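You operate a simulated robot arm through the tools that you are given. There is no shell and no other tool.

The job below is to be done with a simulated two-armed robot. You get a single attempt, and the scene is never put back.

TASK
Wipe up the spill on the island top with the cloth napkin and put it back.
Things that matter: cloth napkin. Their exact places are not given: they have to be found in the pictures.

The check looks at the end state, three seconds after you hand in, the way a careful person would. Anything else that was tipped, shoved, dropped, spilled or broken makes it a failure. Flat cloth is picked up by pressing the open fingertips on it (5 to 10 N) and closing them slowly along it; thin cloth reads only 2 to 8 mm in the jaws.

THE ROBOT
Two 7-joint arms with two-finger parallel grippers on one trunk, on a base that moves. Base frame: it is fixed to the floor where the robot stands at the start and does not move with it; the origin is under the middle of the robot, x ahead of it, y to its left, z up. Readings come in cm, degrees, newtons and seconds.
The left shoulder is at the start at [5, 15.8, 103.3], the right one opposite. With the tool pointing down near the work surface each hand reaches from about 20 to 66 cm from the robot's upright axis, wherever it stands, measured 20 degrees to its own side. Places, roughly: cloth napkin [75, -175, 100]. Payload 3.91 kg a hand.
Tool frame (each hand has its own): the origin (TCP) lies between the finger pads and is the grasp point; the fingertips stand 3 cm ahead of it; z points along the fingers, y is the line along which they close. Largest opening 11 cm; finger width 2, thickness 1; the body of the gripper, 4.8 by 11.2 cm, starts 5.5 cm behind the TCP.
Orientation is that of the tool frame in the base frame, as a unit quaternion [x, y, z, w]. With the fingers straight down and closing along the base's y, the tool's x points along the base's -x, its y along +y and its z along -z.

THE INTERFACE
- The arms move only by the tool apply_moves. It takes "left_motion", "right_motion" or both (then of equal length, played together; a hand with none holds still); each is a list of rows, each an object (a shift or turn left out is 0, a gripper value left out holds the last) with "slide": the shift along the base's x, y, z in units of 300 mm (1.0 is 300 mm), a list of three; "angular": the turn, a rotation vector about the base's x, y, z in units of 45 degrees (1.0 is 45 degrees), a list of three. In form: [{"slide": [dx, dy, dz], "angular": [wx, wy, wz]}, ...]. A call has 1 to 20 rows; each row is the pose to reach, as a shift and turn from the pose commanded when the call began. "left_claw" and "right_claw" are, for a hand that has rows, the finger opening in cm, from 0 to 11, set as the call begins (left out, the last holds). A call with a number of a shift or a turn outside -1 to 1 is refused whole. Each row takes 0.2 s and may step no farther than 5 cm and 8.6 degrees from the row before; otherwise, or with a gripper value out of range, the whole call is refused. A pose out of reach is approached as far as the arm can. The call stops where the force on the tool passes 40 N (or 10 N more than at its start, if that is more) or the arm is blocked; 0.2 s more then pass. The fingers move at their own pace (about 15.3 cm/s each) and stop on an object; they squeeze with about 26 N. The grip force told is the motor's: it shows also when the fingers shut on nothing. Time passes only in rows, and 0.2 s behind the last, so rows that repeat a pose let the fingers close. It gives the time, the measured TCP pose, the force on the tool (base axes), the opening and the grip force at its end, in the units of the frame above (readings bear some noise), with the torque about the TCP (base axes, N m) and any sound that the robot's microphone picked up, and new pictures: "show" is both (left out), scene, wrist or none (wrist: the cameras of the hands that moved).
- Cameras (640 x 400 px; columns grow to the right, rows downward): "scene" is now at [12.96, -1.91, 118.67]; the picture's right is [-0.19, -0.98, 0.00], its down [-0.42, 0.08, -0.90] and it looks along [0.89, -0.17, -0.43] (base axes); focal length 254 px, centre (320, 200). "left" rides on the left gripper at [7.3, -1.7, -10.3] in its tool frame; the picture's right is [0.23, 0.97, 0.00], its down [-0.76, 0.18, -0.62] and it looks along [-0.61, 0.14, 0.78] (tool axes); focal length 222 px, centre (320, 200). "right" rides on the right gripper at [7.2, 1.7, -10.3] in its tool frame; the picture's right is [-0.23, 0.97, 0.00], its down [-0.76, -0.18, -0.62] and it looks along [-0.61, -0.14, 0.78] (tool axes); focal length 222 px, centre (320, 200).
- raise_lower(by): slides the trunk up (or, below 0, down) by that many cm; the arms and the scene camera ride with it, the base frame stays. It gives what a move gives, with no picture.
- base_move(legs): drives the robot by 1 to 6 legs, each [ahead, turn to the left] in cm and degrees, along the robot's own axes; the way and the turn of a leg run together, so that a leg with both is an arc; at most 150 cm and 180 degrees a leg. The arms and the cameras ride along, it lands a little off, and it stops where it bumps. It gives what a move gives, and a new picture of the scene camera.
- head_to(pan, tilt): turns the head with the scene camera to pan (to the left, within 80 degrees either way) and tilt (down, from -29 to 69), counted from straight ahead of the robot. It gives what a move gives, and a new picture of the scene camera.
- pixel_to_xyz(camera, pixels): there is no depth. For up to 12 entries [column, row, z] of the newest picture of that camera ("zoom" is the newest enlarged one), the place [x, y] in the base frame at which the ray of that pixel passes the height z, good to about 0.3 cm. It takes no simulated time.
- zoom(camera, box): a new picture of the part [left, top, right, bottom] of that camera's present view, enlarged. It takes no simulated time.
- hand_in(): hands the job in; it is judged then, once.

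Unless the task says otherwise, let go and move clear before handing in.

The tools are called after "Call:" by a JSON object that holds its "api" and its "payload". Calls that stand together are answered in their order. apply_moves: Moves the arms, as the interface text tells. Its arguments: {"type":"object","properties":{"left_motion":{"type":"array"},"left_claw":{"type":"number"},"right_motion":{"type":"array"},"right_claw":{"type":"number"},"show":{"type":"string","enum":["both","scene","wrist","none"]}},"required":[]} The other tools are called the same way: raise_lower (by) moves the trunk up or down; base_move (legs) drives the base; head_to (pan, tilt) turns the head that bears the scene camera; pixel_to_xyz (camera, pixels) gives the place at which the rays of pixels pass given heights; zoom (camera, box) takes an enlarged picture of a part of a camera's view; hand_in () hands the job in.

At the start:

```text
clock: 0.0
left_tcp_pos: [37.68, 14.34, 104.02]
left_tcp_rot: [-0.001, 1.0, 0.0, 0.0]
left_contact_force: [-0.4, -0.1, 0.8]
left_torque: [0.04, 0.03, 0.01]
left_gripper_width: 11.03
left_grasp_force: 0.0
right_tcp_pos: [35.88, -18.75, 107.16]
right_tcp_rot: [0.0, 1.0, 0.0, 0.0]
right_contact_force: [-0.2, 0.0, 0.2]
right_torque: [0.01, -0.02, -0.03]
right_gripper_width: 11.02
right_grasp_force: 0.1
trunk travel left (down, up): [-27.5, 20.7]
robot x, y, heading: [0.12, 0.47, 0.1]
head pan, tilt (commanded): [-11.0, 25.6]
```

scene: 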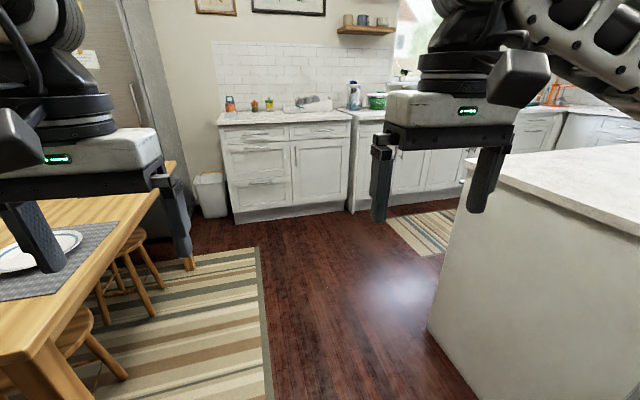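
right: 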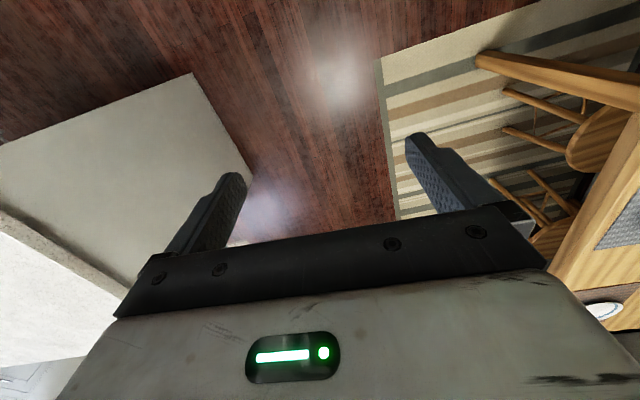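
left: 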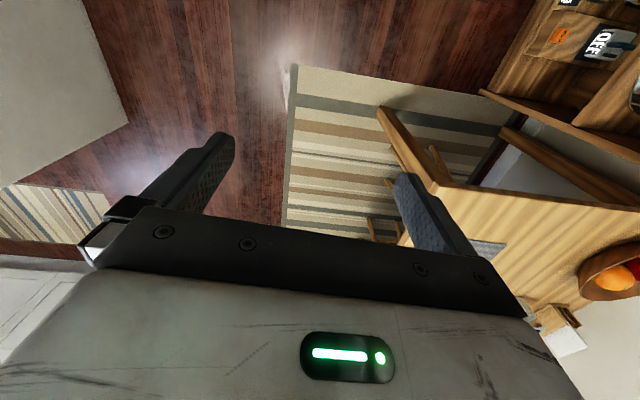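

The scene picture shows the island's corner at the right edge (around pixel 470,160 to 640,230); the napkin and spill lie farther right. I turn the head right to look at the island.

Call:
{"api": "head_to", "payload": {"pan": -65, "tilt": 20}}

```text
clock: 1.2
left_tcp_pos: [37.77, 14.38, 104.08]
left_tcp_rot: [0.0, 1.0, 0.0, 0.0]
left_contact_force: [-0.1, 0.0, 0.2]
left_torque: [-0.01, 0.03, -0.01]
left_gripper_width: 11.01
left_grasp_force: 0.0
right_tcp_pos: [35.83, -18.67, 107.13]
right_tcp_rot: [0.0, 1.0, 0.0, 0.001]
right_contact_force: [-0.8, -0.1, -0.4]
right_torque: [0.04, 0.01, 0.01]
right_gripper_width: 10.98
right_grasp_force: 0.1
trunk travel left (down, up): [-27.5, 20.7]
robot x, y, heading: [-0.13, -0.07, -0.1]
head pan, tilt (commanded): [-65.0, 20.0]
```

scene: 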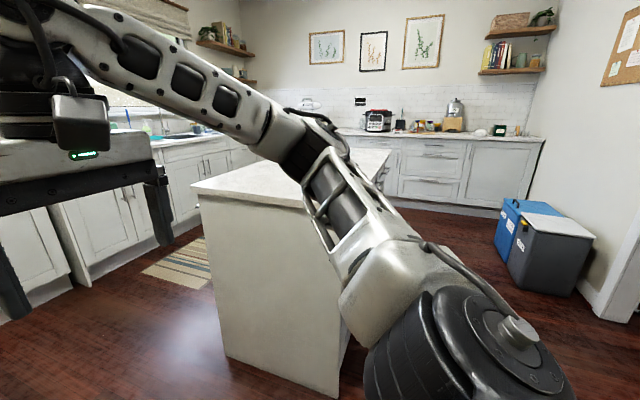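

The island sits at pixels (192-390,150-390), partly hidden by the right arm. I'll zoom in and measure its corners.

Call:
{"api": "zoom", "payload": {"camera": "scene", "box": [180, 80, 440, 240]}}

Call:
{"api": "pixel_to_xyz", "payload": {"camera": "scene", "pixels": [[192, 188, 90], [303, 208, 90], [390, 150, 90], [228, 357, 0], [338, 398, 0], [265, 165, 90]]}}

```text
2.46 times, centred on (310, 160) of scene
```

zoom: 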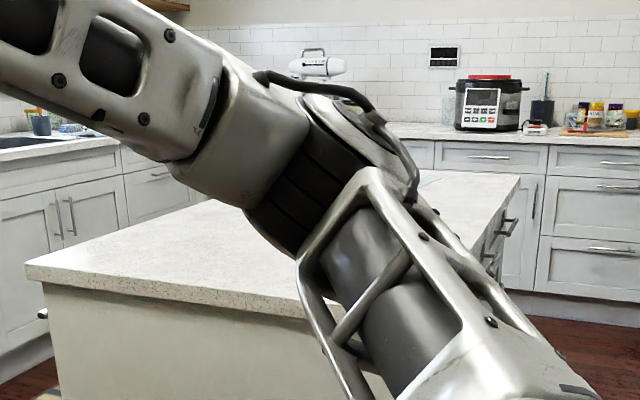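

```text
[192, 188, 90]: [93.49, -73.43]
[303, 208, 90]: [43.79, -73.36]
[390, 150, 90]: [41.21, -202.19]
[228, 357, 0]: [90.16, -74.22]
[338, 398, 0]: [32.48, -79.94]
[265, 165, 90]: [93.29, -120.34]
```

The island spans about x 40–93, y −73 to −202 with the top near z=90; the far part is hidden by my arm. I look at the aisles around it before driving.

Call:
{"api": "head_to", "payload": {"pan": -35, "tilt": 25}}

Call:
{"api": "head_to", "payload": {"pan": -80, "tilt": 40}}

Call:
{"api": "head_to", "payload": {"pan": 40, "tilt": 40}}

```text
clock: 2.2
left_tcp_pos: [37.73, 14.42, 104.0]
left_tcp_rot: [-0.001, 1.0, -0.001, 0.0]
left_contact_force: [0.1, 0.8, -0.6]
left_torque: [0.0, 0.01, 0.02]
left_gripper_width: 11.0
left_grasp_force: 0.1
right_tcp_pos: [35.77, -18.71, 107.08]
right_tcp_rot: [0.001, 1.0, 0.0, 0.0]
right_contact_force: [0.8, 0.7, -0.5]
right_torque: [-0.02, 0.02, 0.04]
right_gripper_width: 10.99
right_grasp_force: 0.0
trunk travel left (down, up): [-27.5, 20.7]
robot x, y, heading: [-0.13, 0.16, -0.0]
head pan, tilt (commanded): [-35.0, 25.0]
```

scene: 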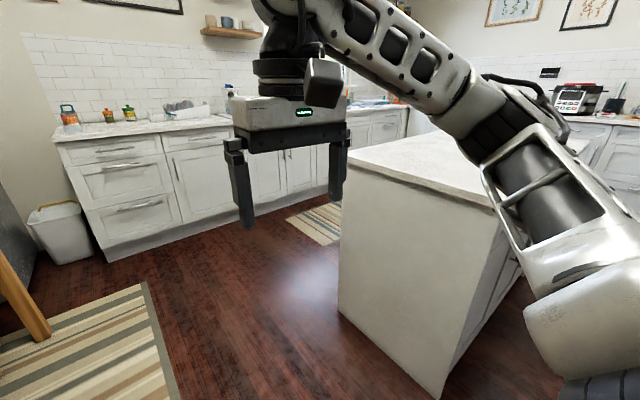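

```text
clock: 3.3
left_tcp_pos: [37.73, 14.28, 104.03]
left_tcp_rot: [-0.001, 1.0, 0.0, -0.001]
left_contact_force: [0.5, -0.2, -0.9]
left_torque: [-0.01, 0.03, -0.01]
left_gripper_width: 11.04
left_grasp_force: 0.0
right_tcp_pos: [35.91, -18.65, 107.0]
right_tcp_rot: [0.0, 1.0, 0.001, 0.0]
right_contact_force: [0.7, -0.1, 0.1]
right_torque: [0.01, -0.01, -0.01]
right_gripper_width: 10.99
right_grasp_force: 0.1
trunk travel left (down, up): [-27.5, 20.7]
robot x, y, heading: [0.07, 0.16, -0.1]
head pan, tilt (commanded): [-80.0, 40.0]
```

scene: 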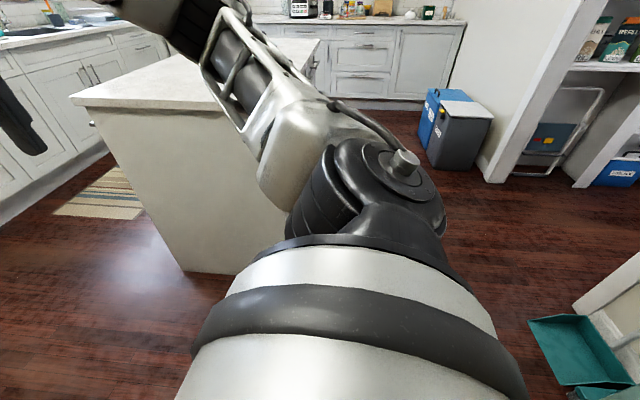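

```text
clock: 5.3
left_tcp_pos: [37.7, 14.39, 104.0]
left_tcp_rot: [0.0, 1.0, -0.001, 0.0]
left_contact_force: [-1.2, 0.3, -1.1]
left_torque: [0.02, 0.01, -0.02]
left_gripper_width: 10.97
left_grasp_force: 0.1
right_tcp_pos: [35.81, -18.77, 107.1]
right_tcp_rot: [0.001, 1.0, 0.0, 0.0]
right_contact_force: [-0.1, -0.8, 0.7]
right_torque: [0.02, 0.03, -0.02]
right_gripper_width: 11.0
right_grasp_force: 0.0
trunk travel left (down, up): [-27.5, 20.7]
robot x, y, heading: [-0.15, 0.06, -0.1]
head pan, tilt (commanded): [40.0, 40.0]
```

scene: 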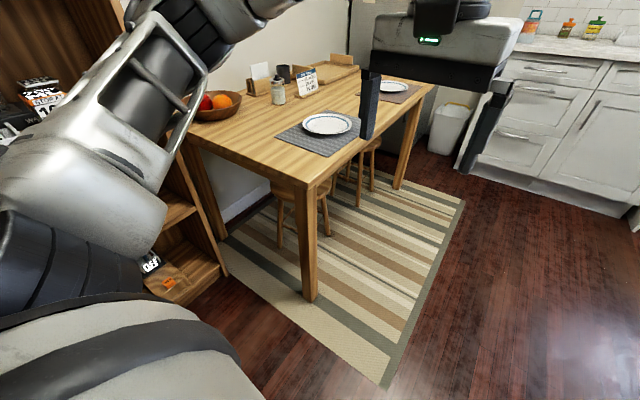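

I check distances of the table, shelf and counter near the left arm before rotating.

Call:
{"api": "pixel_to_xyz", "payload": {"camera": "scene", "pixels": [[303, 188, 75], [432, 87, 75], [190, 140, 75], [310, 300, 0], [218, 115, 78], [220, 270, 0], [195, 325, 0], [470, 175, 0], [100, 40, 120]]}}

Call:
{"api": "head_to", "payload": {"pan": 78, "tilt": 30}}

```text
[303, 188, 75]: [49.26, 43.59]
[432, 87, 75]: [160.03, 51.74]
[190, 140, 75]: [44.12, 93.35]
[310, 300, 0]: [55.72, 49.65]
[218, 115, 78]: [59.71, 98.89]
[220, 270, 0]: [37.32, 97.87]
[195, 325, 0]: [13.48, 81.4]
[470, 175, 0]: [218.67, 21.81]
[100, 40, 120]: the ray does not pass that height
```

```text
clock: 6.3
left_tcp_pos: [37.78, 14.27, 104.1]
left_tcp_rot: [-0.001, 1.0, 0.0, 0.0]
left_contact_force: [0.3, 0.4, -0.6]
left_torque: [0.0, -0.02, -0.01]
left_gripper_width: 10.99
left_grasp_force: 0.1
right_tcp_pos: [35.71, -18.76, 107.09]
right_tcp_rot: [0.0, 1.0, 0.0, 0.0]
right_contact_force: [0.2, 0.7, 0.8]
right_torque: [0.02, 0.01, -0.01]
right_gripper_width: 11.0
right_grasp_force: 0.1
trunk travel left (down, up): [-27.5, 20.7]
robot x, y, heading: [0.11, -0.1, -0.0]
head pan, tilt (commanded): [78.0, 30.0]
```

scene: 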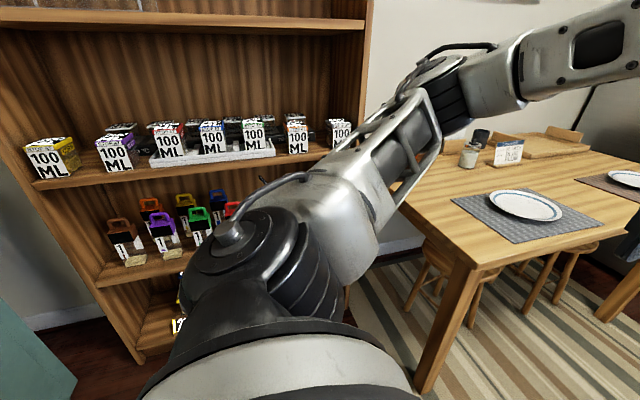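

The shelf and table are far enough for a straight drive ahead. I raise the trunk for clearance and a better view, then drive ahead and turn right to look along the island.

Call:
{"api": "raise_lower", "payload": {"by": 20}}

Call:
{"api": "head_to", "payload": {"pan": -65, "tilt": 25}}

Call:
{"api": "base_move", "payload": {"legs": [[70, 0]]}}

```text
clock: 8.5
left_tcp_pos: [37.59, 14.31, 124.08]
left_tcp_rot: [-0.001, 1.0, 0.0, 0.0]
left_contact_force: [0.3, 0.2, 0.2]
left_torque: [0.02, -0.01, -0.02]
left_gripper_width: 10.99
left_grasp_force: 0.0
right_tcp_pos: [35.8, -18.7, 127.11]
right_tcp_rot: [-0.001, 1.0, 0.0, 0.001]
right_contact_force: [0.0, 0.6, 0.4]
right_torque: [-0.02, 0.0, 0.01]
right_gripper_width: 10.98
right_grasp_force: 0.1
trunk travel left (down, up): [-47.5, 0.7]
robot x, y, heading: [0.1, 0.03, 0.0]
head pan, tilt (commanded): [78.0, 30.0]
```

```text
clock: 10.8
left_tcp_pos: [37.83, 14.35, 123.94]
left_tcp_rot: [-0.001, 1.0, 0.0, 0.001]
left_contact_force: [0.1, -0.3, -0.4]
left_torque: [0.0, -0.02, -0.02]
left_gripper_width: 11.01
left_grasp_force: 0.0
right_tcp_pos: [35.72, -18.68, 127.08]
right_tcp_rot: [0.0, 1.0, 0.0, 0.0]
right_contact_force: [-0.3, 0.0, 0.4]
right_torque: [-0.02, 0.01, -0.01]
right_gripper_width: 10.96
right_grasp_force: 0.1
trunk travel left (down, up): [-47.5, 0.7]
robot x, y, heading: [0.21, 0.09, 0.2]
head pan, tilt (commanded): [-65.0, 25.0]
```

scene: 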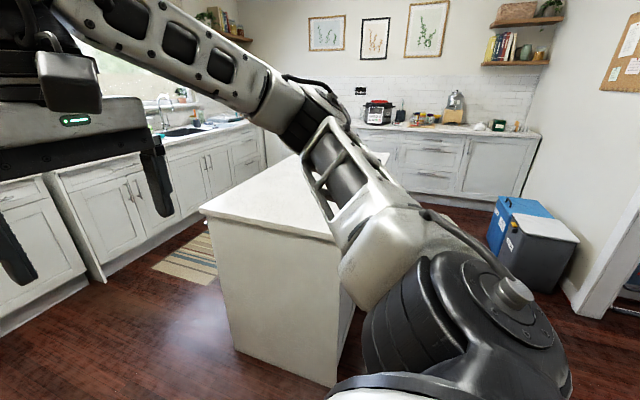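

```text
clock: 14.6
left_tcp_pos: [107.55, 14.75, 124.1]
left_tcp_rot: [-0.004, 1.0, 0.0, 0.0]
left_contact_force: [0.2, 0.5, -0.5]
left_torque: [0.02, 0.0, 0.02]
left_gripper_width: 11.0
left_grasp_force: 0.0
right_tcp_pos: [105.62, -18.33, 127.04]
right_tcp_rot: [-0.004, 1.0, 0.001, 0.0]
right_contact_force: [-0.5, -1.0, 0.3]
right_torque: [-0.01, -0.02, 0.02]
right_gripper_width: 11.0
right_grasp_force: 0.1
trunk travel left (down, up): [-47.5, 0.7]
robot x, y, heading: [70.15, 0.36, 0.0]
head pan, tilt (commanded): [-65.0, 25.0]
```

scene: 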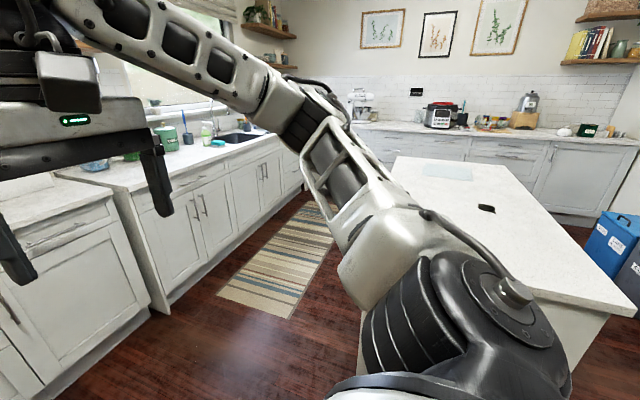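

The island top now shows a pale blue cloth at about (447,172) and a small dark patch, the likely spill, at (487,209). I zoom in and measure both.

Call:
{"api": "zoom", "payload": {"camera": "scene", "box": [380, 130, 640, 292]}}

Call:
{"api": "pixel_to_xyz", "payload": {"camera": "scene", "pixels": [[447, 172, 90], [487, 209, 90], [637, 315, 90], [500, 165, 90], [397, 158, 90], [421, 177, 90], [473, 179, 90], [472, 167, 90], [424, 165, 90], [608, 310, 90]]}}

```text
2.46 times, centred on (510, 211) of scene
```

zoom: 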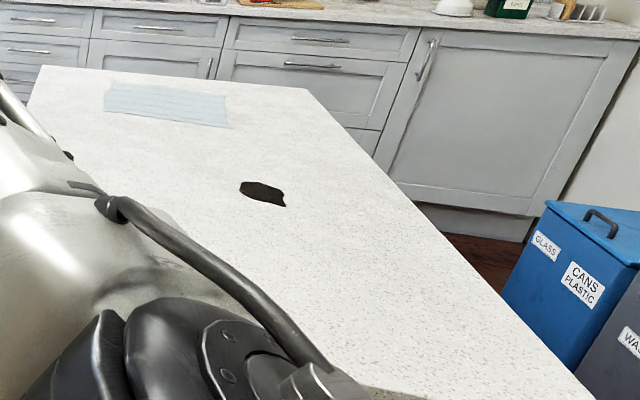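

```text
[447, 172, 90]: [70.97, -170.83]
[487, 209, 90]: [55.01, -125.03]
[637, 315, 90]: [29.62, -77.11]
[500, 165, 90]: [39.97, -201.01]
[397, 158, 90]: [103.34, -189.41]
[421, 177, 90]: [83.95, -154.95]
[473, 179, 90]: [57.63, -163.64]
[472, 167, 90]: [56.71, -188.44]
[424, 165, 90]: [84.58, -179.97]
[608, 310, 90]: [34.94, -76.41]
```

The napkin centre is near [71,−171] and the spill near [55,−125], so the −x side of the island puts both within reach. I back up, go along that side and turn to face the island.

Call:
{"api": "head_to", "payload": {"pan": 0, "tilt": 30}}

Call:
{"api": "base_move", "payload": {"legs": [[-80, 0], [0, -90]]}}

```text
clock: 16.0
left_tcp_pos: [107.46, 14.68, 124.24]
left_tcp_rot: [-0.003, 1.0, 0.0, 0.001]
left_contact_force: [-0.5, -0.2, 0.1]
left_torque: [-0.02, 0.01, -0.02]
left_gripper_width: 10.99
left_grasp_force: 0.1
right_tcp_pos: [105.72, -18.36, 127.09]
right_tcp_rot: [-0.003, 1.0, 0.0, -0.001]
right_contact_force: [0.7, -0.2, -0.7]
right_torque: [0.02, 0.02, -0.02]
right_gripper_width: 11.01
right_grasp_force: 0.0
trunk travel left (down, up): [-47.5, 0.7]
robot x, y, heading: [69.68, -0.09, 0.1]
head pan, tilt (commanded): [0.0, 30.0]
```

scene: 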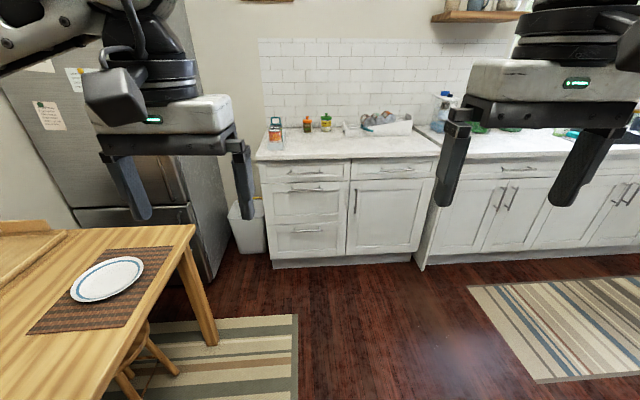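

```text
clock: 24.1
left_tcp_pos: [5.05, -38.11, 124.07]
left_tcp_rot: [0.704, 0.71, 0.0, 0.001]
left_contact_force: [0.4, 0.0, 0.8]
left_torque: [0.0, 0.01, 0.03]
left_gripper_width: 11.03
left_grasp_force: 0.1
right_tcp_pos: [-28.04, -36.36, 127.01]
right_tcp_rot: [0.704, 0.71, 0.001, 0.0]
right_contact_force: [0.9, 1.0, -0.4]
right_torque: [0.0, 0.01, -0.01]
right_gripper_width: 11.0
right_grasp_force: 0.0
trunk travel left (down, up): [-47.5, 0.7]
robot x, y, heading: [-9.18, -0.34, -89.5]
head pan, tilt (commanded): [0.0, 30.0]
```

scene: 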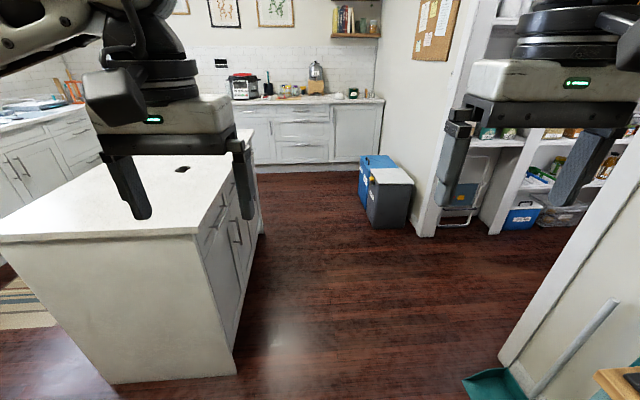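

The corridor along the −x side is clear: island base corner at (237,375), dustpan at (465,380), bin at (370,225). I measure them before driving on.

Call:
{"api": "pixel_to_xyz", "payload": {"camera": "scene", "pixels": [[237, 375, 0], [263, 233, 0], [465, 380, 0], [425, 236, 0], [370, 227, 0], [500, 360, 0], [201, 235, 90], [182, 169, 90], [358, 198, 0], [340, 168, 0]]}}

Call:
{"api": "zoom", "payload": {"camera": "scene", "box": [0, 120, 280, 295]}}

```text
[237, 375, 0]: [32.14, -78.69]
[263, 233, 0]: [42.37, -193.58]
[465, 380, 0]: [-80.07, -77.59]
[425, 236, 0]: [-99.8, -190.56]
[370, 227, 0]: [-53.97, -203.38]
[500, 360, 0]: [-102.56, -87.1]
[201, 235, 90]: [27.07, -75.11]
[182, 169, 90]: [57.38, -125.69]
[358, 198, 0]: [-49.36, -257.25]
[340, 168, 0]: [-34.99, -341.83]
```

```text
2.29 times, centred on (140, 208) of scene
```

zoom: 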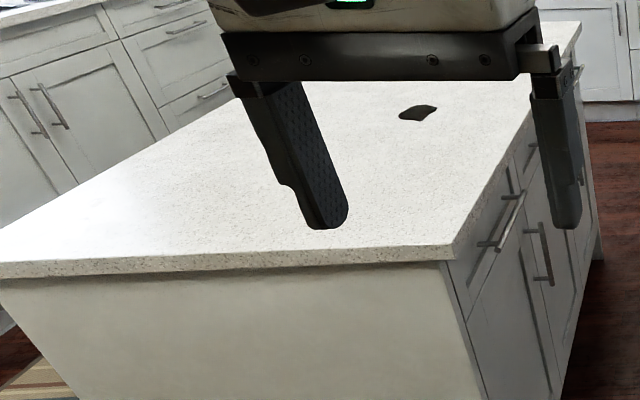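

The island is turned about 5°, its −x edge going from x≈30 at the near end to x≈40 at the far end. I veer slightly right for clearance, drive along and then turn left to face the island.

Call:
{"api": "base_move", "payload": {"legs": [[0, -3], [148, 0], [0, 93]]}}

```text
clock: 35.7
left_tcp_pos: [22.15, -133.54, 124.07]
left_tcp_rot: [-0.006, 1.0, 0.0, 0.001]
left_contact_force: [1.0, -0.2, 0.1]
left_torque: [-0.03, -0.04, 0.0]
left_gripper_width: 10.99
left_grasp_force: 0.0
right_tcp_pos: [20.4, -166.55, 127.11]
right_tcp_rot: [-0.005, 1.0, 0.0, 0.0]
right_contact_force: [0.8, -0.1, 0.4]
right_torque: [-0.05, 0.0, 0.01]
right_gripper_width: 11.0
right_grasp_force: 0.1
trunk travel left (down, up): [-47.5, 0.7]
robot x, y, heading: [-15.49, -148.17, 0.4]
head pan, tilt (commanded): [0.0, 30.0]
```

scene: 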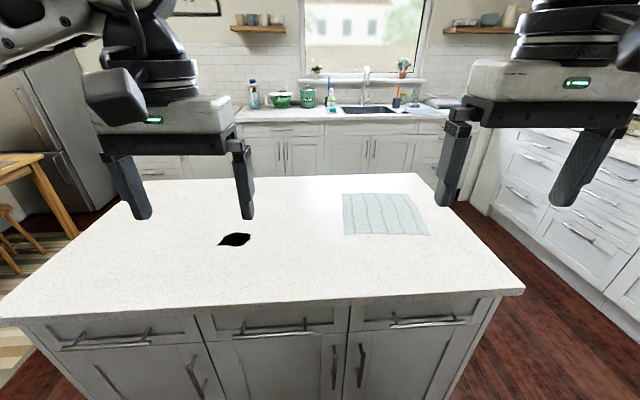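

Now the spill (235,239) and the napkin (343–428, 193–237) are both in plain view. I zoom in and measure outlines.

Call:
{"api": "zoom", "payload": {"camera": "scene", "box": [200, 165, 450, 320]}}

Call:
{"api": "pixel_to_xyz", "payload": {"camera": "scene", "pixels": [[343, 194, 90], [408, 193, 90], [429, 236, 90], [344, 235, 90], [219, 244, 90], [251, 236, 90], [236, 233, 90], [236, 246, 90], [524, 291, 90], [2, 318, 90], [417, 173, 90]]}}

Call:
{"api": "head_to", "payload": {"pan": 0, "tilt": 69}}

```text
2.56 times, centred on (325, 242) of scene
```

zoom: 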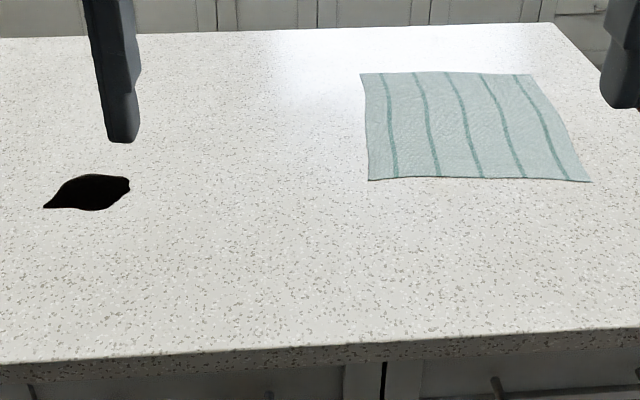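

```text
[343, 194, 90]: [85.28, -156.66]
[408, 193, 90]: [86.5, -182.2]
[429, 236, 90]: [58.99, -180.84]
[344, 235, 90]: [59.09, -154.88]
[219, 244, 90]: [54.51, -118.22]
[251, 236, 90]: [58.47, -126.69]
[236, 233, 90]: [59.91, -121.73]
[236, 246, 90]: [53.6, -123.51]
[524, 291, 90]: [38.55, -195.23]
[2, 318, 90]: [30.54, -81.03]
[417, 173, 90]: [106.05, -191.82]
```

```text
clock: 36.8
left_tcp_pos: [21.94, -133.37, 124.08]
left_tcp_rot: [-0.006, 1.0, -0.001, 0.0]
left_contact_force: [-0.6, -0.3, -0.2]
left_torque: [-0.02, 0.03, 0.0]
left_gripper_width: 10.99
left_grasp_force: 0.0
right_tcp_pos: [20.35, -166.47, 127.01]
right_tcp_rot: [-0.005, 1.0, 0.001, 0.0]
right_contact_force: [0.6, -0.4, 0.2]
right_torque: [0.03, -0.01, -0.01]
right_gripper_width: 10.98
right_grasp_force: 0.0
trunk travel left (down, up): [-47.5, 0.7]
robot x, y, heading: [-15.67, -148.18, 0.5]
head pan, tilt (commanded): [0.0, 68.8]
```

scene: 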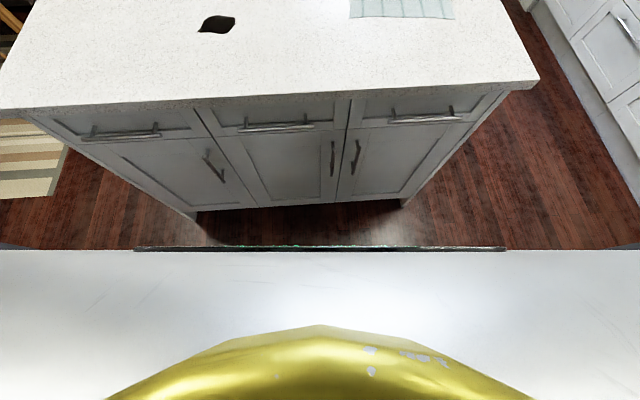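

The base's front edge is at row 248 and the cabinet foot at row 205. I measure the gap to see how far ahead I can drive.

Call:
{"api": "pixel_to_xyz", "payload": {"camera": "scene", "pixels": [[320, 248, 0], [320, 248, 20], [320, 248, 30], [320, 248, 50], [320, 203, 0], [270, 208, 10], [277, 127, 80], [300, 97, 87], [135, 248, 20], [505, 248, 20], [425, 120, 80], [200, 210, 0], [400, 200, 0]]}}

Call:
{"api": "pixel_to_xyz", "payload": {"camera": "scene", "pixels": [[351, 17, 90], [452, 18, 90], [199, 32, 90], [235, 17, 90], [217, 15, 90], [217, 33, 90], [2, 109, 90], [538, 82, 90]]}}

```text
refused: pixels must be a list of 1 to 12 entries
```

```text
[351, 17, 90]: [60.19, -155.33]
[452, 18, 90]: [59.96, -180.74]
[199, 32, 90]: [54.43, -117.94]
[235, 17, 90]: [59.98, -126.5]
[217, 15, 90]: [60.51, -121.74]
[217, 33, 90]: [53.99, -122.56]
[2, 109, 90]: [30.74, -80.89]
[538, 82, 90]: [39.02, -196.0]
```

Call:
{"api": "pixel_to_xyz", "payload": {"camera": "scene", "pixels": [[320, 248, 0], [320, 248, 20], [320, 248, 30], [320, 248, 50], [320, 203, 0], [270, 208, 10], [277, 127, 80], [300, 97, 87], [135, 248, 20], [505, 248, 20]]}}

```text
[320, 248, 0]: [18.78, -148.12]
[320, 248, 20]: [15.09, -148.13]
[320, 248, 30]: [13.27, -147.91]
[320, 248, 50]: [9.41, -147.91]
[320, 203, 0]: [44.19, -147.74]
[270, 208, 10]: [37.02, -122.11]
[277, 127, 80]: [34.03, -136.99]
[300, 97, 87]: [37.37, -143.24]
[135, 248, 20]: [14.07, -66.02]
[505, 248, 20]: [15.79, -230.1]
```

I lower the trunk somewhat to working height and look down again to tell whether the edge at row 248 belongs to the trunk or the base.

Call:
{"api": "raise_lower", "payload": {"by": -10}}

Call:
{"api": "head_to", "payload": {"pan": -20, "tilt": 69}}

```text
clock: 38.1
left_tcp_pos: [21.96, -133.49, 114.16]
left_tcp_rot: [-0.005, 1.0, 0.0, 0.001]
left_contact_force: [-0.3, -0.3, 0.3]
left_torque: [-0.02, 0.03, 0.03]
left_gripper_width: 11.02
left_grasp_force: 0.0
right_tcp_pos: [20.29, -166.55, 117.23]
right_tcp_rot: [-0.006, 1.0, 0.001, 0.0]
right_contact_force: [-0.3, -1.0, -0.9]
right_torque: [0.01, 0.0, 0.01]
right_gripper_width: 11.01
right_grasp_force: 0.0
trunk travel left (down, up): [-37.5, 10.7]
robot x, y, heading: [-15.66, -148.19, 0.3]
head pan, tilt (commanded): [0.0, 68.8]
```

```text
clock: 38.9
left_tcp_pos: [21.89, -133.45, 114.08]
left_tcp_rot: [-0.005, 1.0, 0.0, 0.0]
left_contact_force: [0.3, 0.0, 0.3]
left_torque: [-0.02, -0.05, 0.03]
left_gripper_width: 11.02
left_grasp_force: 0.0
right_tcp_pos: [20.31, -166.47, 117.08]
right_tcp_rot: [-0.006, 1.0, 0.001, 0.0]
right_contact_force: [0.0, 0.5, 0.1]
right_torque: [-0.03, -0.02, 0.03]
right_gripper_width: 11.02
right_grasp_force: 0.1
trunk travel left (down, up): [-37.5, 10.7]
robot x, y, heading: [-15.44, -148.2, 0.6]
head pan, tilt (commanded): [-20.0, 68.8]
```

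scene: 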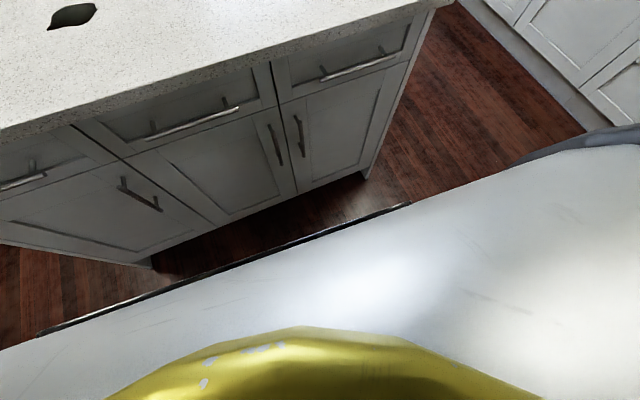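

I compare positions from this lower viewpoint to pin down the true height of the counter top.

Call:
{"api": "pixel_to_xyz", "payload": {"camera": "scene", "pixels": [[49, 28, 90], [97, 4, 90], [430, 2, 90], [150, 265, 0], [370, 178, 0], [410, 203, 20], [410, 203, 100], [37, 333, 20], [37, 333, 100]]}}

Call:
{"api": "head_to", "payload": {"pan": 0, "tilt": 45}}

```text
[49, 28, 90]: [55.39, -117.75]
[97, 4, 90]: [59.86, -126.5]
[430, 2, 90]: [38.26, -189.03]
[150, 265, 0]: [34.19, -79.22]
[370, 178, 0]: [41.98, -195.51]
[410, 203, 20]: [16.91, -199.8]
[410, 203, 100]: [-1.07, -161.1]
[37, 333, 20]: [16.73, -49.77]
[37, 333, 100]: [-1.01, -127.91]
```

```text
clock: 39.8
left_tcp_pos: [21.96, -133.44, 114.23]
left_tcp_rot: [-0.005, 1.0, 0.0, 0.001]
left_contact_force: [0.0, -0.6, -0.2]
left_torque: [0.04, 0.0, 0.01]
left_gripper_width: 11.03
left_grasp_force: 0.0
right_tcp_pos: [20.46, -166.49, 117.02]
right_tcp_rot: [-0.005, 1.0, 0.001, 0.0]
right_contact_force: [0.8, 0.1, 0.5]
right_torque: [0.01, -0.01, -0.01]
right_gripper_width: 11.01
right_grasp_force: 0.2
trunk travel left (down, up): [-37.5, 10.7]
robot x, y, heading: [-15.65, -148.35, 0.7]
head pan, tilt (commanded): [0.0, 45.0]
```

scene: 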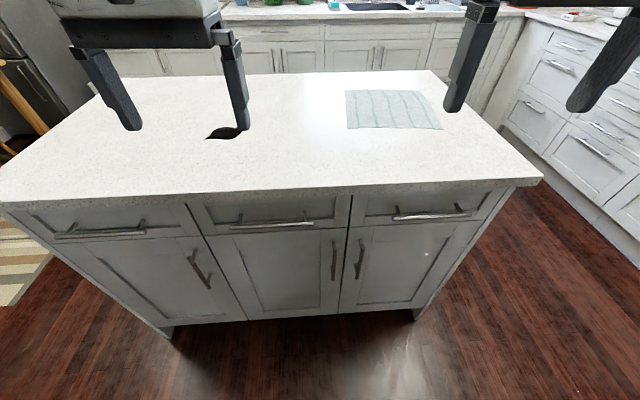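

The counter top is close to z=90 and the napkin spans about x 59–86, y −155 to −182 with the spill around x 54–60, y −118 to −127. I shift the base about 7 cm to the right and closer to the island so both hands can work.

Call:
{"api": "base_move", "payload": {"legs": [[0, 20], [-20, 0], [0, -20], [27, 0]]}}

```text
clock: 45.1
left_tcp_pos: [29.87, -140.72, 114.07]
left_tcp_rot: [-0.001, 1.0, 0.0, 0.0]
left_contact_force: [0.0, -0.9, -0.2]
left_torque: [0.0, 0.0, 0.0]
left_gripper_width: 10.98
left_grasp_force: 0.2
right_tcp_pos: [27.9, -173.86, 117.18]
right_tcp_rot: [0.0, 1.0, 0.002, 0.0]
right_contact_force: [0.3, -0.3, 0.8]
right_torque: [-0.01, -0.01, -0.01]
right_gripper_width: 11.01
right_grasp_force: 0.2
trunk travel left (down, up): [-37.5, 10.7]
robot x, y, heading: [-7.94, -155.09, -0.2]
head pan, tilt (commanded): [0.0, 45.0]
```

scene: 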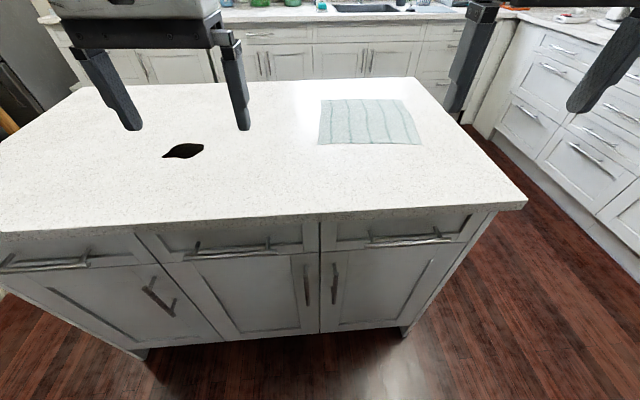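

The base is at (−8,−155), no bump. I creep another 9 cm forward.

Call:
{"api": "base_move", "payload": {"legs": [[9, 0]]}}

```text
clock: 46.2
left_tcp_pos: [39.0, -140.8, 114.07]
left_tcp_rot: [-0.001, 1.0, 0.0, -0.001]
left_contact_force: [0.9, 1.1, -1.1]
left_torque: [-0.01, 0.04, -0.03]
left_gripper_width: 10.99
left_grasp_force: 0.1
right_tcp_pos: [37.09, -173.82, 117.1]
right_tcp_rot: [0.001, 1.0, 0.001, 0.001]
right_contact_force: [-0.2, -0.2, -0.3]
right_torque: [-0.01, 0.06, -0.01]
right_gripper_width: 11.01
right_grasp_force: 0.0
trunk travel left (down, up): [-37.5, 10.7]
robot x, y, heading: [1.11, -154.9, -0.2]
head pan, tilt (commanded): [0.0, 45.0]
```

scene: 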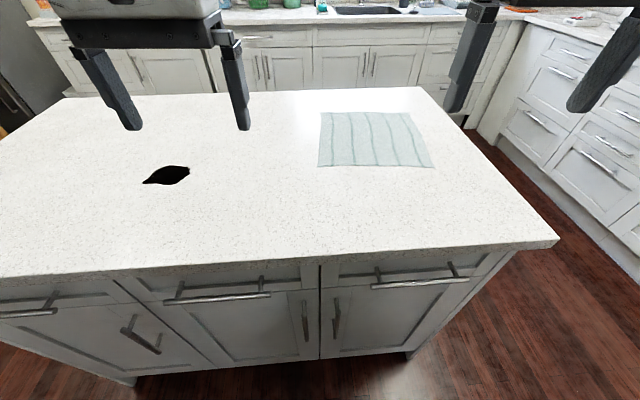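

I re-measure the napkin's corners and the spill from this closer view.

Call:
{"api": "pixel_to_xyz", "payload": {"camera": "scene", "pixels": [[320, 113, 90], [409, 112, 90], [434, 167, 90], [319, 166, 90], [143, 182, 90], [190, 176, 90], [175, 165, 90], [172, 184, 90], [165, 168, 90], [557, 242, 90], [418, 87, 90]]}}

Call:
{"api": "zoom", "payload": {"camera": "scene", "box": [130, 90, 450, 290]}}

```text
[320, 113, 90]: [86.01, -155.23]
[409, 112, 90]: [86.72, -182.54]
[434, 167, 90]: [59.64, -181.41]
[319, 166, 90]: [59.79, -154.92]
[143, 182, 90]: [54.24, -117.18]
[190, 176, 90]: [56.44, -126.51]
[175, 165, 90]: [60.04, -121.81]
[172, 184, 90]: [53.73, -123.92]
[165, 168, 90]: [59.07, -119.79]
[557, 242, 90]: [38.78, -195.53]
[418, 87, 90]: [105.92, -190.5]
```

```text
2.00 times, centred on (290, 190) of scene
```

zoom: 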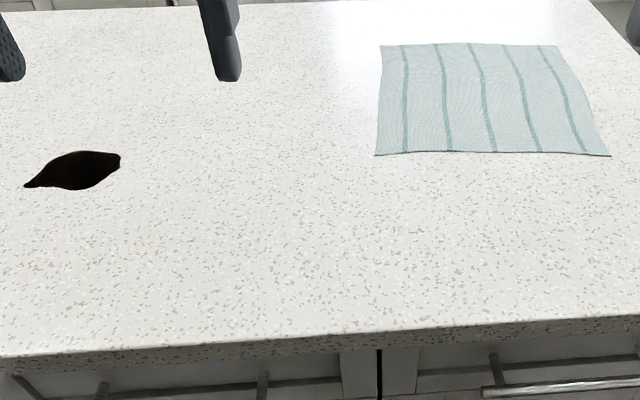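

The left hand starts at (39,−140.8,114). I bring it toward the napkin's +y edge, tilting the fingers 30° outward, with the fingers at 4 cm, staying well above the counter.

Call:
{"api": "apply_moves", "payload": {"left_claw": 4, "left_motion": [{"slide": [0.12, -0.077, -0.043], "angular": [0, -0.095, 0]}, {"slide": [0.238, -0.154, -0.086], "angular": [0, -0.19, 0]}, {"slide": [0.357, -0.231, -0.129], "angular": [0, -0.286, 0]}, {"slide": [0.476, -0.309, -0.171], "angular": [0, -0.381, 0]}, {"slide": [0.595, -0.386, -0.214], "angular": [0, -0.476, 0]}, {"slide": [0.714, -0.463, -0.257], "angular": [0, -0.571, 0]}, {"slide": [0.833, -0.54, -0.3], "angular": [0, -0.667, 0]}]}}

```text
clock: 47.8
left_tcp_pos: [64.17, -156.94, 104.89]
left_tcp_rot: [0.001, 0.966, 0.001, 0.26]
left_contact_force: [0.8, 0.5, 0.2]
left_torque: [0.01, -0.02, -0.01]
left_gripper_width: 4.04
left_grasp_force: 0.0
right_tcp_pos: [36.91, -173.97, 117.24]
right_tcp_rot: [0.0, 1.0, 0.001, 0.0]
right_contact_force: [-0.1, -0.4, 1.0]
right_torque: [0.01, -0.02, 0.01]
right_gripper_width: 11.01
right_grasp_force: 0.1
trunk travel left (down, up): [-37.5, 10.7]
robot x, y, heading: [1.23, -155.47, 0.1]
head pan, tilt (commanded): [0.0, 45.0]
```

scene: 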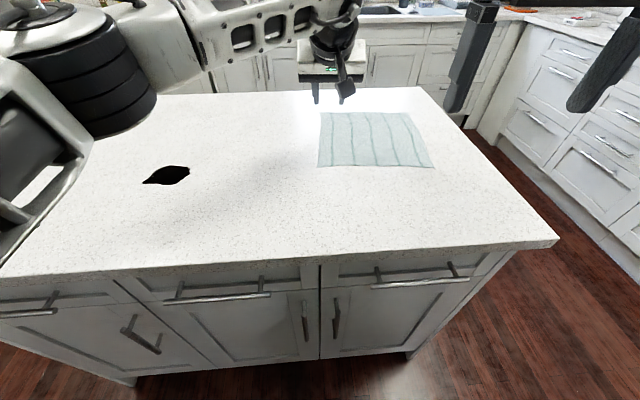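
left: 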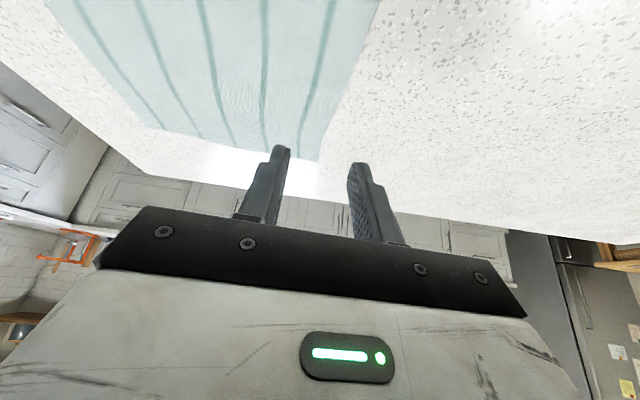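

The hand reached (64.2,−156.9,104.9) with the 30° tilt without trouble. I move to just above the grip point near the middle of the +y edge, at (71.5,−159.3,97).

Call:
{"api": "apply_moves", "payload": {"left_motion": [{"slide": [0.082, -0.026, -0.086]}, {"slide": [0.163, -0.052, -0.172]}, {"slide": [0.245, -0.078, -0.257]}, {"slide": [0.245, -0.078, -0.257]}]}}

```text
clock: 48.8
left_tcp_pos: [68.41, -158.31, 98.47]
left_tcp_rot: [-0.001, 0.966, 0.0, 0.26]
left_contact_force: [0.8, -0.1, 0.1]
left_torque: [0.0, 0.01, 0.01]
left_gripper_width: 3.96
left_grasp_force: 0.1
left hand out of reach, approached as far as the arm can: row 2, 3, 4
right_tcp_pos: [36.84, -173.81, 117.15]
right_tcp_rot: [0.0, 1.0, 0.0, 0.0]
right_contact_force: [0.0, 0.6, -0.5]
right_torque: [0.03, -0.03, 0.04]
right_gripper_width: 10.98
right_grasp_force: 0.1
trunk travel left (down, up): [-37.5, 10.7]
robot x, y, heading: [1.22, -154.9, -0.1]
head pan, tilt (commanded): [0.0, 45.0]
```

scene: 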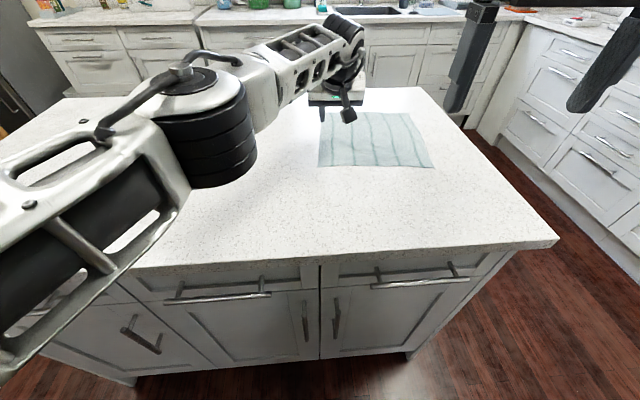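
left: 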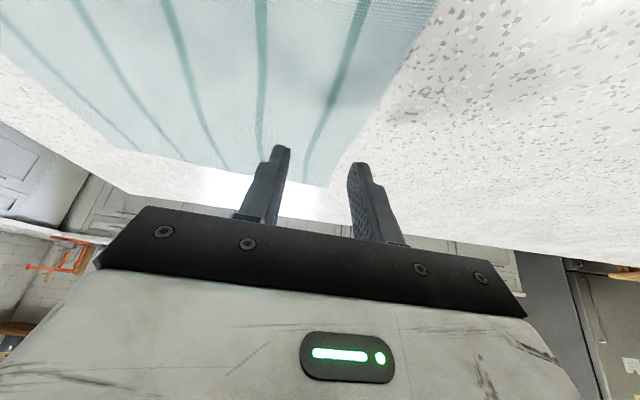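

With a 30° tilt the left arm stops at x≈68.4, nearly straight. I creep the base 3 cm closer, hands well above the counter, to gain reach.

Call:
{"api": "base_move", "payload": {"legs": [[3, 0]]}}

```text
clock: 49.6
left_tcp_pos: [71.63, -158.3, 98.41]
left_tcp_rot: [0.0, 0.966, 0.0, 0.259]
left_contact_force: [-0.4, 0.0, 0.3]
left_torque: [-0.01, 0.01, 0.0]
left_gripper_width: 4.01
left_grasp_force: 0.0
right_tcp_pos: [40.06, -173.77, 117.09]
right_tcp_rot: [0.0, 1.0, 0.001, 0.0]
right_contact_force: [0.5, -0.9, 0.0]
right_torque: [0.01, 0.01, 0.02]
right_gripper_width: 10.99
right_grasp_force: 0.1
trunk travel left (down, up): [-37.5, 10.7]
robot x, y, heading: [3.75, -155.3, 0.2]
head pan, tilt (commanded): [0.0, 45.0]
```

scene: 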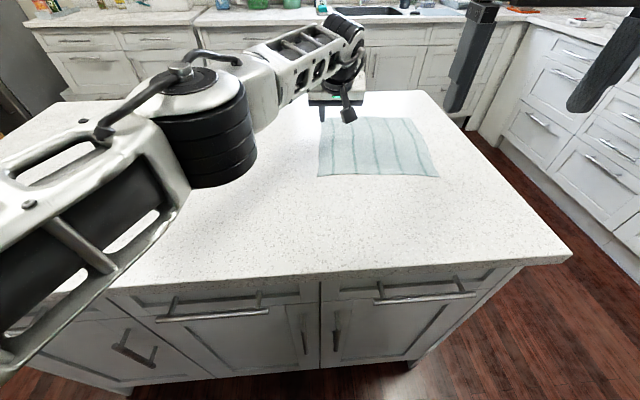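

No bump. I issue a tiny test row to see where the commanded pose stands after the out-of-reach approach.

Call:
{"api": "apply_moves", "payload": {"left_motion": [{"slide": [-0.06, 0, 0]}, {"slide": [-0.06, 0, 0]}], "show": "wrist"}}

```text
clock: 50.2
left_tcp_pos: [69.76, -158.31, 98.59]
left_tcp_rot: [-0.001, 0.966, -0.001, 0.26]
left_contact_force: [0.3, -0.2, -1.0]
left_torque: [-0.02, 0.02, -0.02]
left_gripper_width: 3.98
left_grasp_force: 0.0
right_tcp_pos: [39.94, -173.76, 117.13]
right_tcp_rot: [0.0, 1.0, 0.0, 0.001]
right_contact_force: [-0.2, 0.9, -0.1]
right_torque: [0.03, 0.0, 0.0]
right_gripper_width: 10.98
right_grasp_force: 0.0
trunk travel left (down, up): [-37.5, 10.7]
robot x, y, heading: [3.89, -155.21, 0.1]
head pan, tilt (commanded): [0.0, 45.0]
```

left: 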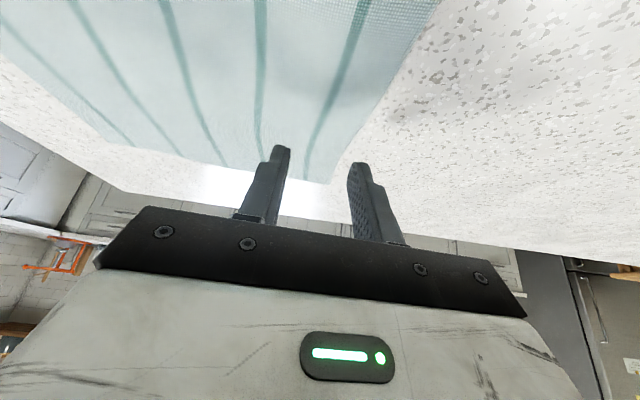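

The pose follows the true position. Now I shift to y≈−159.5 and go down to z≈94.6, just above expected contact (tips about 3.1 cm lower).

Call:
{"api": "apply_moves", "payload": {"left_motion": [{"slide": [0.02, -0.04, -0.067]}, {"slide": [0.02, -0.04, -0.133]}, {"slide": [0.02, -0.04, -0.133]}], "show": "both"}}

```text
clock: 51.0
left_tcp_pos: [70.39, -159.42, 94.63]
left_tcp_rot: [0.0, 0.966, 0.0, 0.26]
left_contact_force: [0.1, -0.5, -0.4]
left_torque: [-0.04, -0.01, -0.03]
left_gripper_width: 3.98
left_grasp_force: 0.0
right_tcp_pos: [39.9, -173.88, 117.17]
right_tcp_rot: [0.0, 1.0, 0.001, 0.001]
right_contact_force: [-0.7, -0.1, -0.3]
right_torque: [0.02, -0.01, 0.01]
right_gripper_width: 10.99
right_grasp_force: 0.1
trunk travel left (down, up): [-37.5, 10.7]
robot x, y, heading: [3.77, -155.25, 0.3]
head pan, tilt (commanded): [0.0, 45.0]
```

scene: 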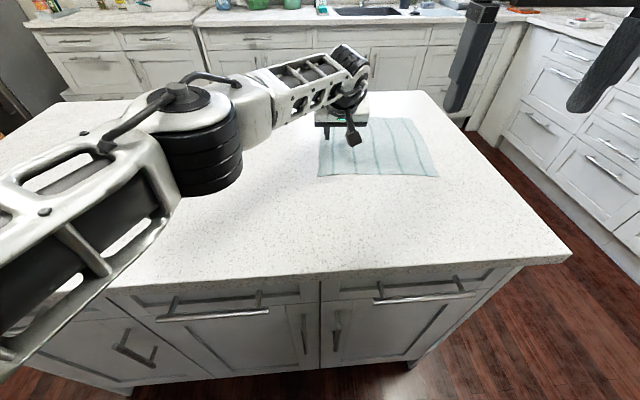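
left: 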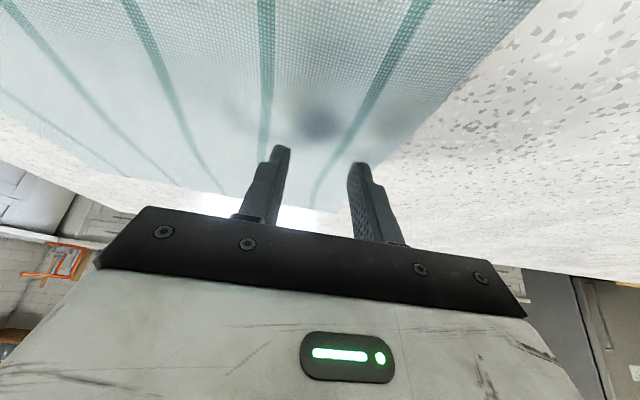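

Still no contact at z=94.6. I descend in small steps to about 93.4 and read the force.

Call:
{"api": "apply_moves", "payload": {"left_motion": [{"slide": [0, 0, -0.01]}, {"slide": [0, 0, -0.02]}, {"slide": [0, 0, -0.03]}, {"slide": [0, 0, -0.04]}], "show": "wrist"}}

```text
clock: 52.0
left_tcp_pos: [70.25, -159.48, 94.09]
left_tcp_rot: [0.0, 0.964, -0.001, 0.266]
left_contact_force: [2.2, 1.4, 31.3]
left_torque: [0.17, -0.26, -0.02]
left_gripper_width: 3.98
left_grasp_force: 0.1
right_tcp_pos: [39.66, -174.0, 117.23]
right_tcp_rot: [0.0, 1.0, 0.0, 0.002]
right_contact_force: [0.2, -0.5, 0.5]
right_torque: [-0.01, 0.0, 0.02]
right_gripper_width: 11.0
right_grasp_force: 0.1
trunk travel left (down, up): [-37.5, 10.7]
robot x, y, heading: [3.91, -155.01, 0.0]
head pan, tilt (commanded): [0.0, 45.0]
```

left: 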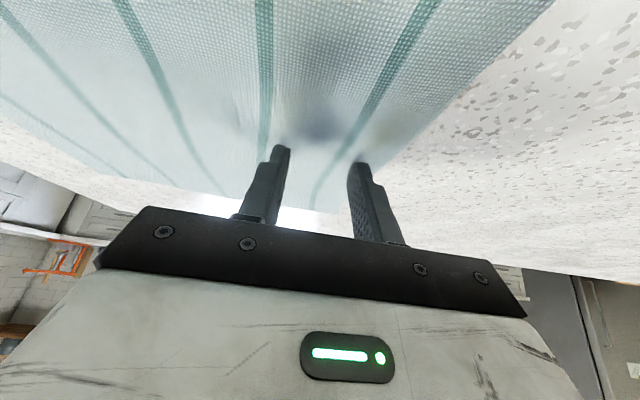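

Contact came at z≈94.2 (31 N at 93.4, about 45 N/cm), so the top is at z≈91. I ease up to about 8 N, then close the fingers in small steps.

Call:
{"api": "apply_moves", "payload": {"left_motion": [{"slide": [0, 0, 0.017]}, {"slide": [0, 0, 0.017]}], "show": "none"}}

```text
clock: 52.6
left_tcp_pos: [70.25, -159.45, 94.19]
left_tcp_rot: [0.0, 0.965, 0.001, 0.262]
left_contact_force: [3.0, 1.2, 18.0]
left_torque: [0.18, -0.21, 0.01]
left_gripper_width: 4.05
left_grasp_force: 0.0
right_tcp_pos: [39.72, -173.79, 117.1]
right_tcp_rot: [0.0, 1.0, 0.0, 0.001]
right_contact_force: [-0.2, 0.0, 0.6]
right_torque: [0.04, 0.0, 0.0]
right_gripper_width: 11.0
right_grasp_force: 0.0
trunk travel left (down, up): [-37.5, 10.7]
robot x, y, heading: [4.59, -155.04, -0.2]
head pan, tilt (commanded): [0.0, 45.0]
```

18 N now; I raise about 0.35 cm more and begin closing to 3.2 cm.

Call:
{"api": "apply_moves", "payload": {"left_motion": [{"slide": [0, 0, 0.012]}, {"slide": [0, 0, 0.012]}], "show": "none"}}

Call:
{"api": "apply_moves", "payload": {"left_claw": 3.4, "left_motion": [{"slide": [0, 0, 0]}, {"slide": [0, 0, 0]}], "show": "wrist"}}

```text
clock: 53.2
left_tcp_pos: [70.2, -159.47, 94.27]
left_tcp_rot: [0.0, 0.966, 0.0, 0.258]
left_contact_force: [0.4, -0.1, 7.7]
left_torque: [0.02, -0.06, -0.01]
left_gripper_width: 4.0
left_grasp_force: 0.1
right_tcp_pos: [39.85, -173.84, 117.1]
right_tcp_rot: [0.0, 1.0, 0.001, 0.001]
right_contact_force: [-0.1, -0.4, -0.7]
right_torque: [-0.06, 0.0, 0.01]
right_gripper_width: 10.99
right_grasp_force: 0.0
trunk travel left (down, up): [-37.5, 10.7]
robot x, y, heading: [3.85, -154.97, 0.0]
head pan, tilt (commanded): [0.0, 45.0]
```

```text
clock: 53.8
left_tcp_pos: [70.24, -159.67, 94.16]
left_tcp_rot: [0.0, 0.966, 0.0, 0.258]
left_contact_force: [-1.5, -0.2, 3.3]
left_torque: [0.0, -0.01, -0.02]
left_gripper_width: 3.36
left_grasp_force: 0.0
right_tcp_pos: [39.86, -173.8, 117.16]
right_tcp_rot: [0.0, 1.0, 0.001, 0.001]
right_contact_force: [-0.4, 0.0, 0.6]
right_torque: [0.02, 0.02, 0.01]
right_gripper_width: 11.01
right_grasp_force: 0.0
trunk travel left (down, up): [-37.5, 10.7]
robot x, y, heading: [4.33, -155.03, -0.2]
head pan, tilt (commanded): [0.0, 45.0]
```

left: 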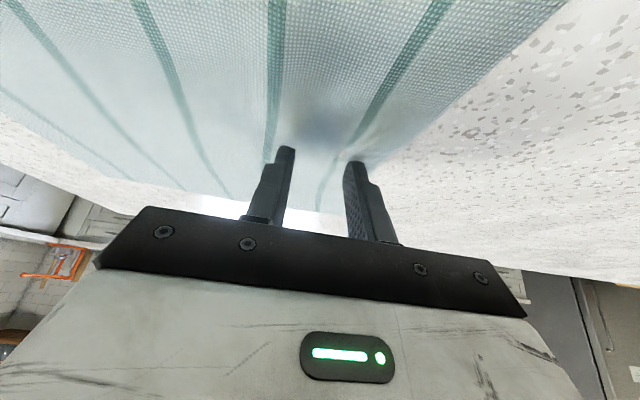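

Force slipped to 3.3 N; I press slightly more (−0.2 cm) and keep closing step by step.

Call:
{"api": "apply_moves", "payload": {"left_claw": 2.8, "left_motion": [{"slide": [0, 0, -0.007]}, {"slide": [0, 0, -0.007]}], "show": "none"}}

Call:
{"api": "apply_moves", "payload": {"left_claw": 2.2, "left_motion": [{"slide": [0, 0, 0]}, {"slide": [0, 0, 0]}], "show": "wrist"}}

```text
clock: 54.4
left_tcp_pos: [70.28, -159.41, 94.11]
left_tcp_rot: [0.0, 0.965, 0.0, 0.261]
left_contact_force: [1.4, -1.1, 9.2]
left_torque: [0.03, -0.04, -0.03]
left_gripper_width: 2.79
left_grasp_force: 0.1
right_tcp_pos: [39.83, -173.78, 117.22]
right_tcp_rot: [0.0, 1.0, 0.0, 0.001]
right_contact_force: [0.2, -0.4, -0.6]
right_torque: [0.0, -0.01, 0.01]
right_gripper_width: 11.0
right_grasp_force: 0.1
trunk travel left (down, up): [-37.5, 10.7]
robot x, y, heading: [4.05, -154.88, -0.2]
head pan, tilt (commanded): [0.0, 45.0]
```

```text
clock: 55.0
left_tcp_pos: [70.32, -159.5, 94.22]
left_tcp_rot: [-0.001, 0.965, -0.001, 0.261]
left_contact_force: [2.4, -0.4, 11.7]
left_torque: [0.03, -0.08, -0.02]
left_gripper_width: 2.13
left_grasp_force: 0.1
right_tcp_pos: [39.82, -173.77, 117.27]
right_tcp_rot: [-0.001, 1.0, 0.0, 0.001]
right_contact_force: [0.3, 0.1, 0.8]
right_torque: [0.01, -0.01, 0.01]
right_gripper_width: 11.01
right_grasp_force: 0.1
trunk travel left (down, up): [-37.5, 10.7]
robot x, y, heading: [4.42, -154.99, -0.0]
head pan, tilt (commanded): [0.0, 45.0]
```

left: 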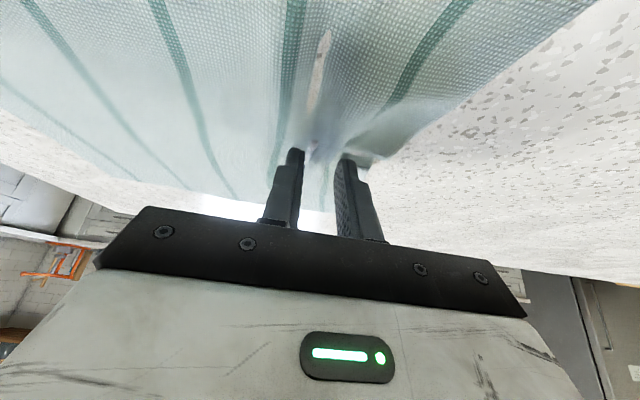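

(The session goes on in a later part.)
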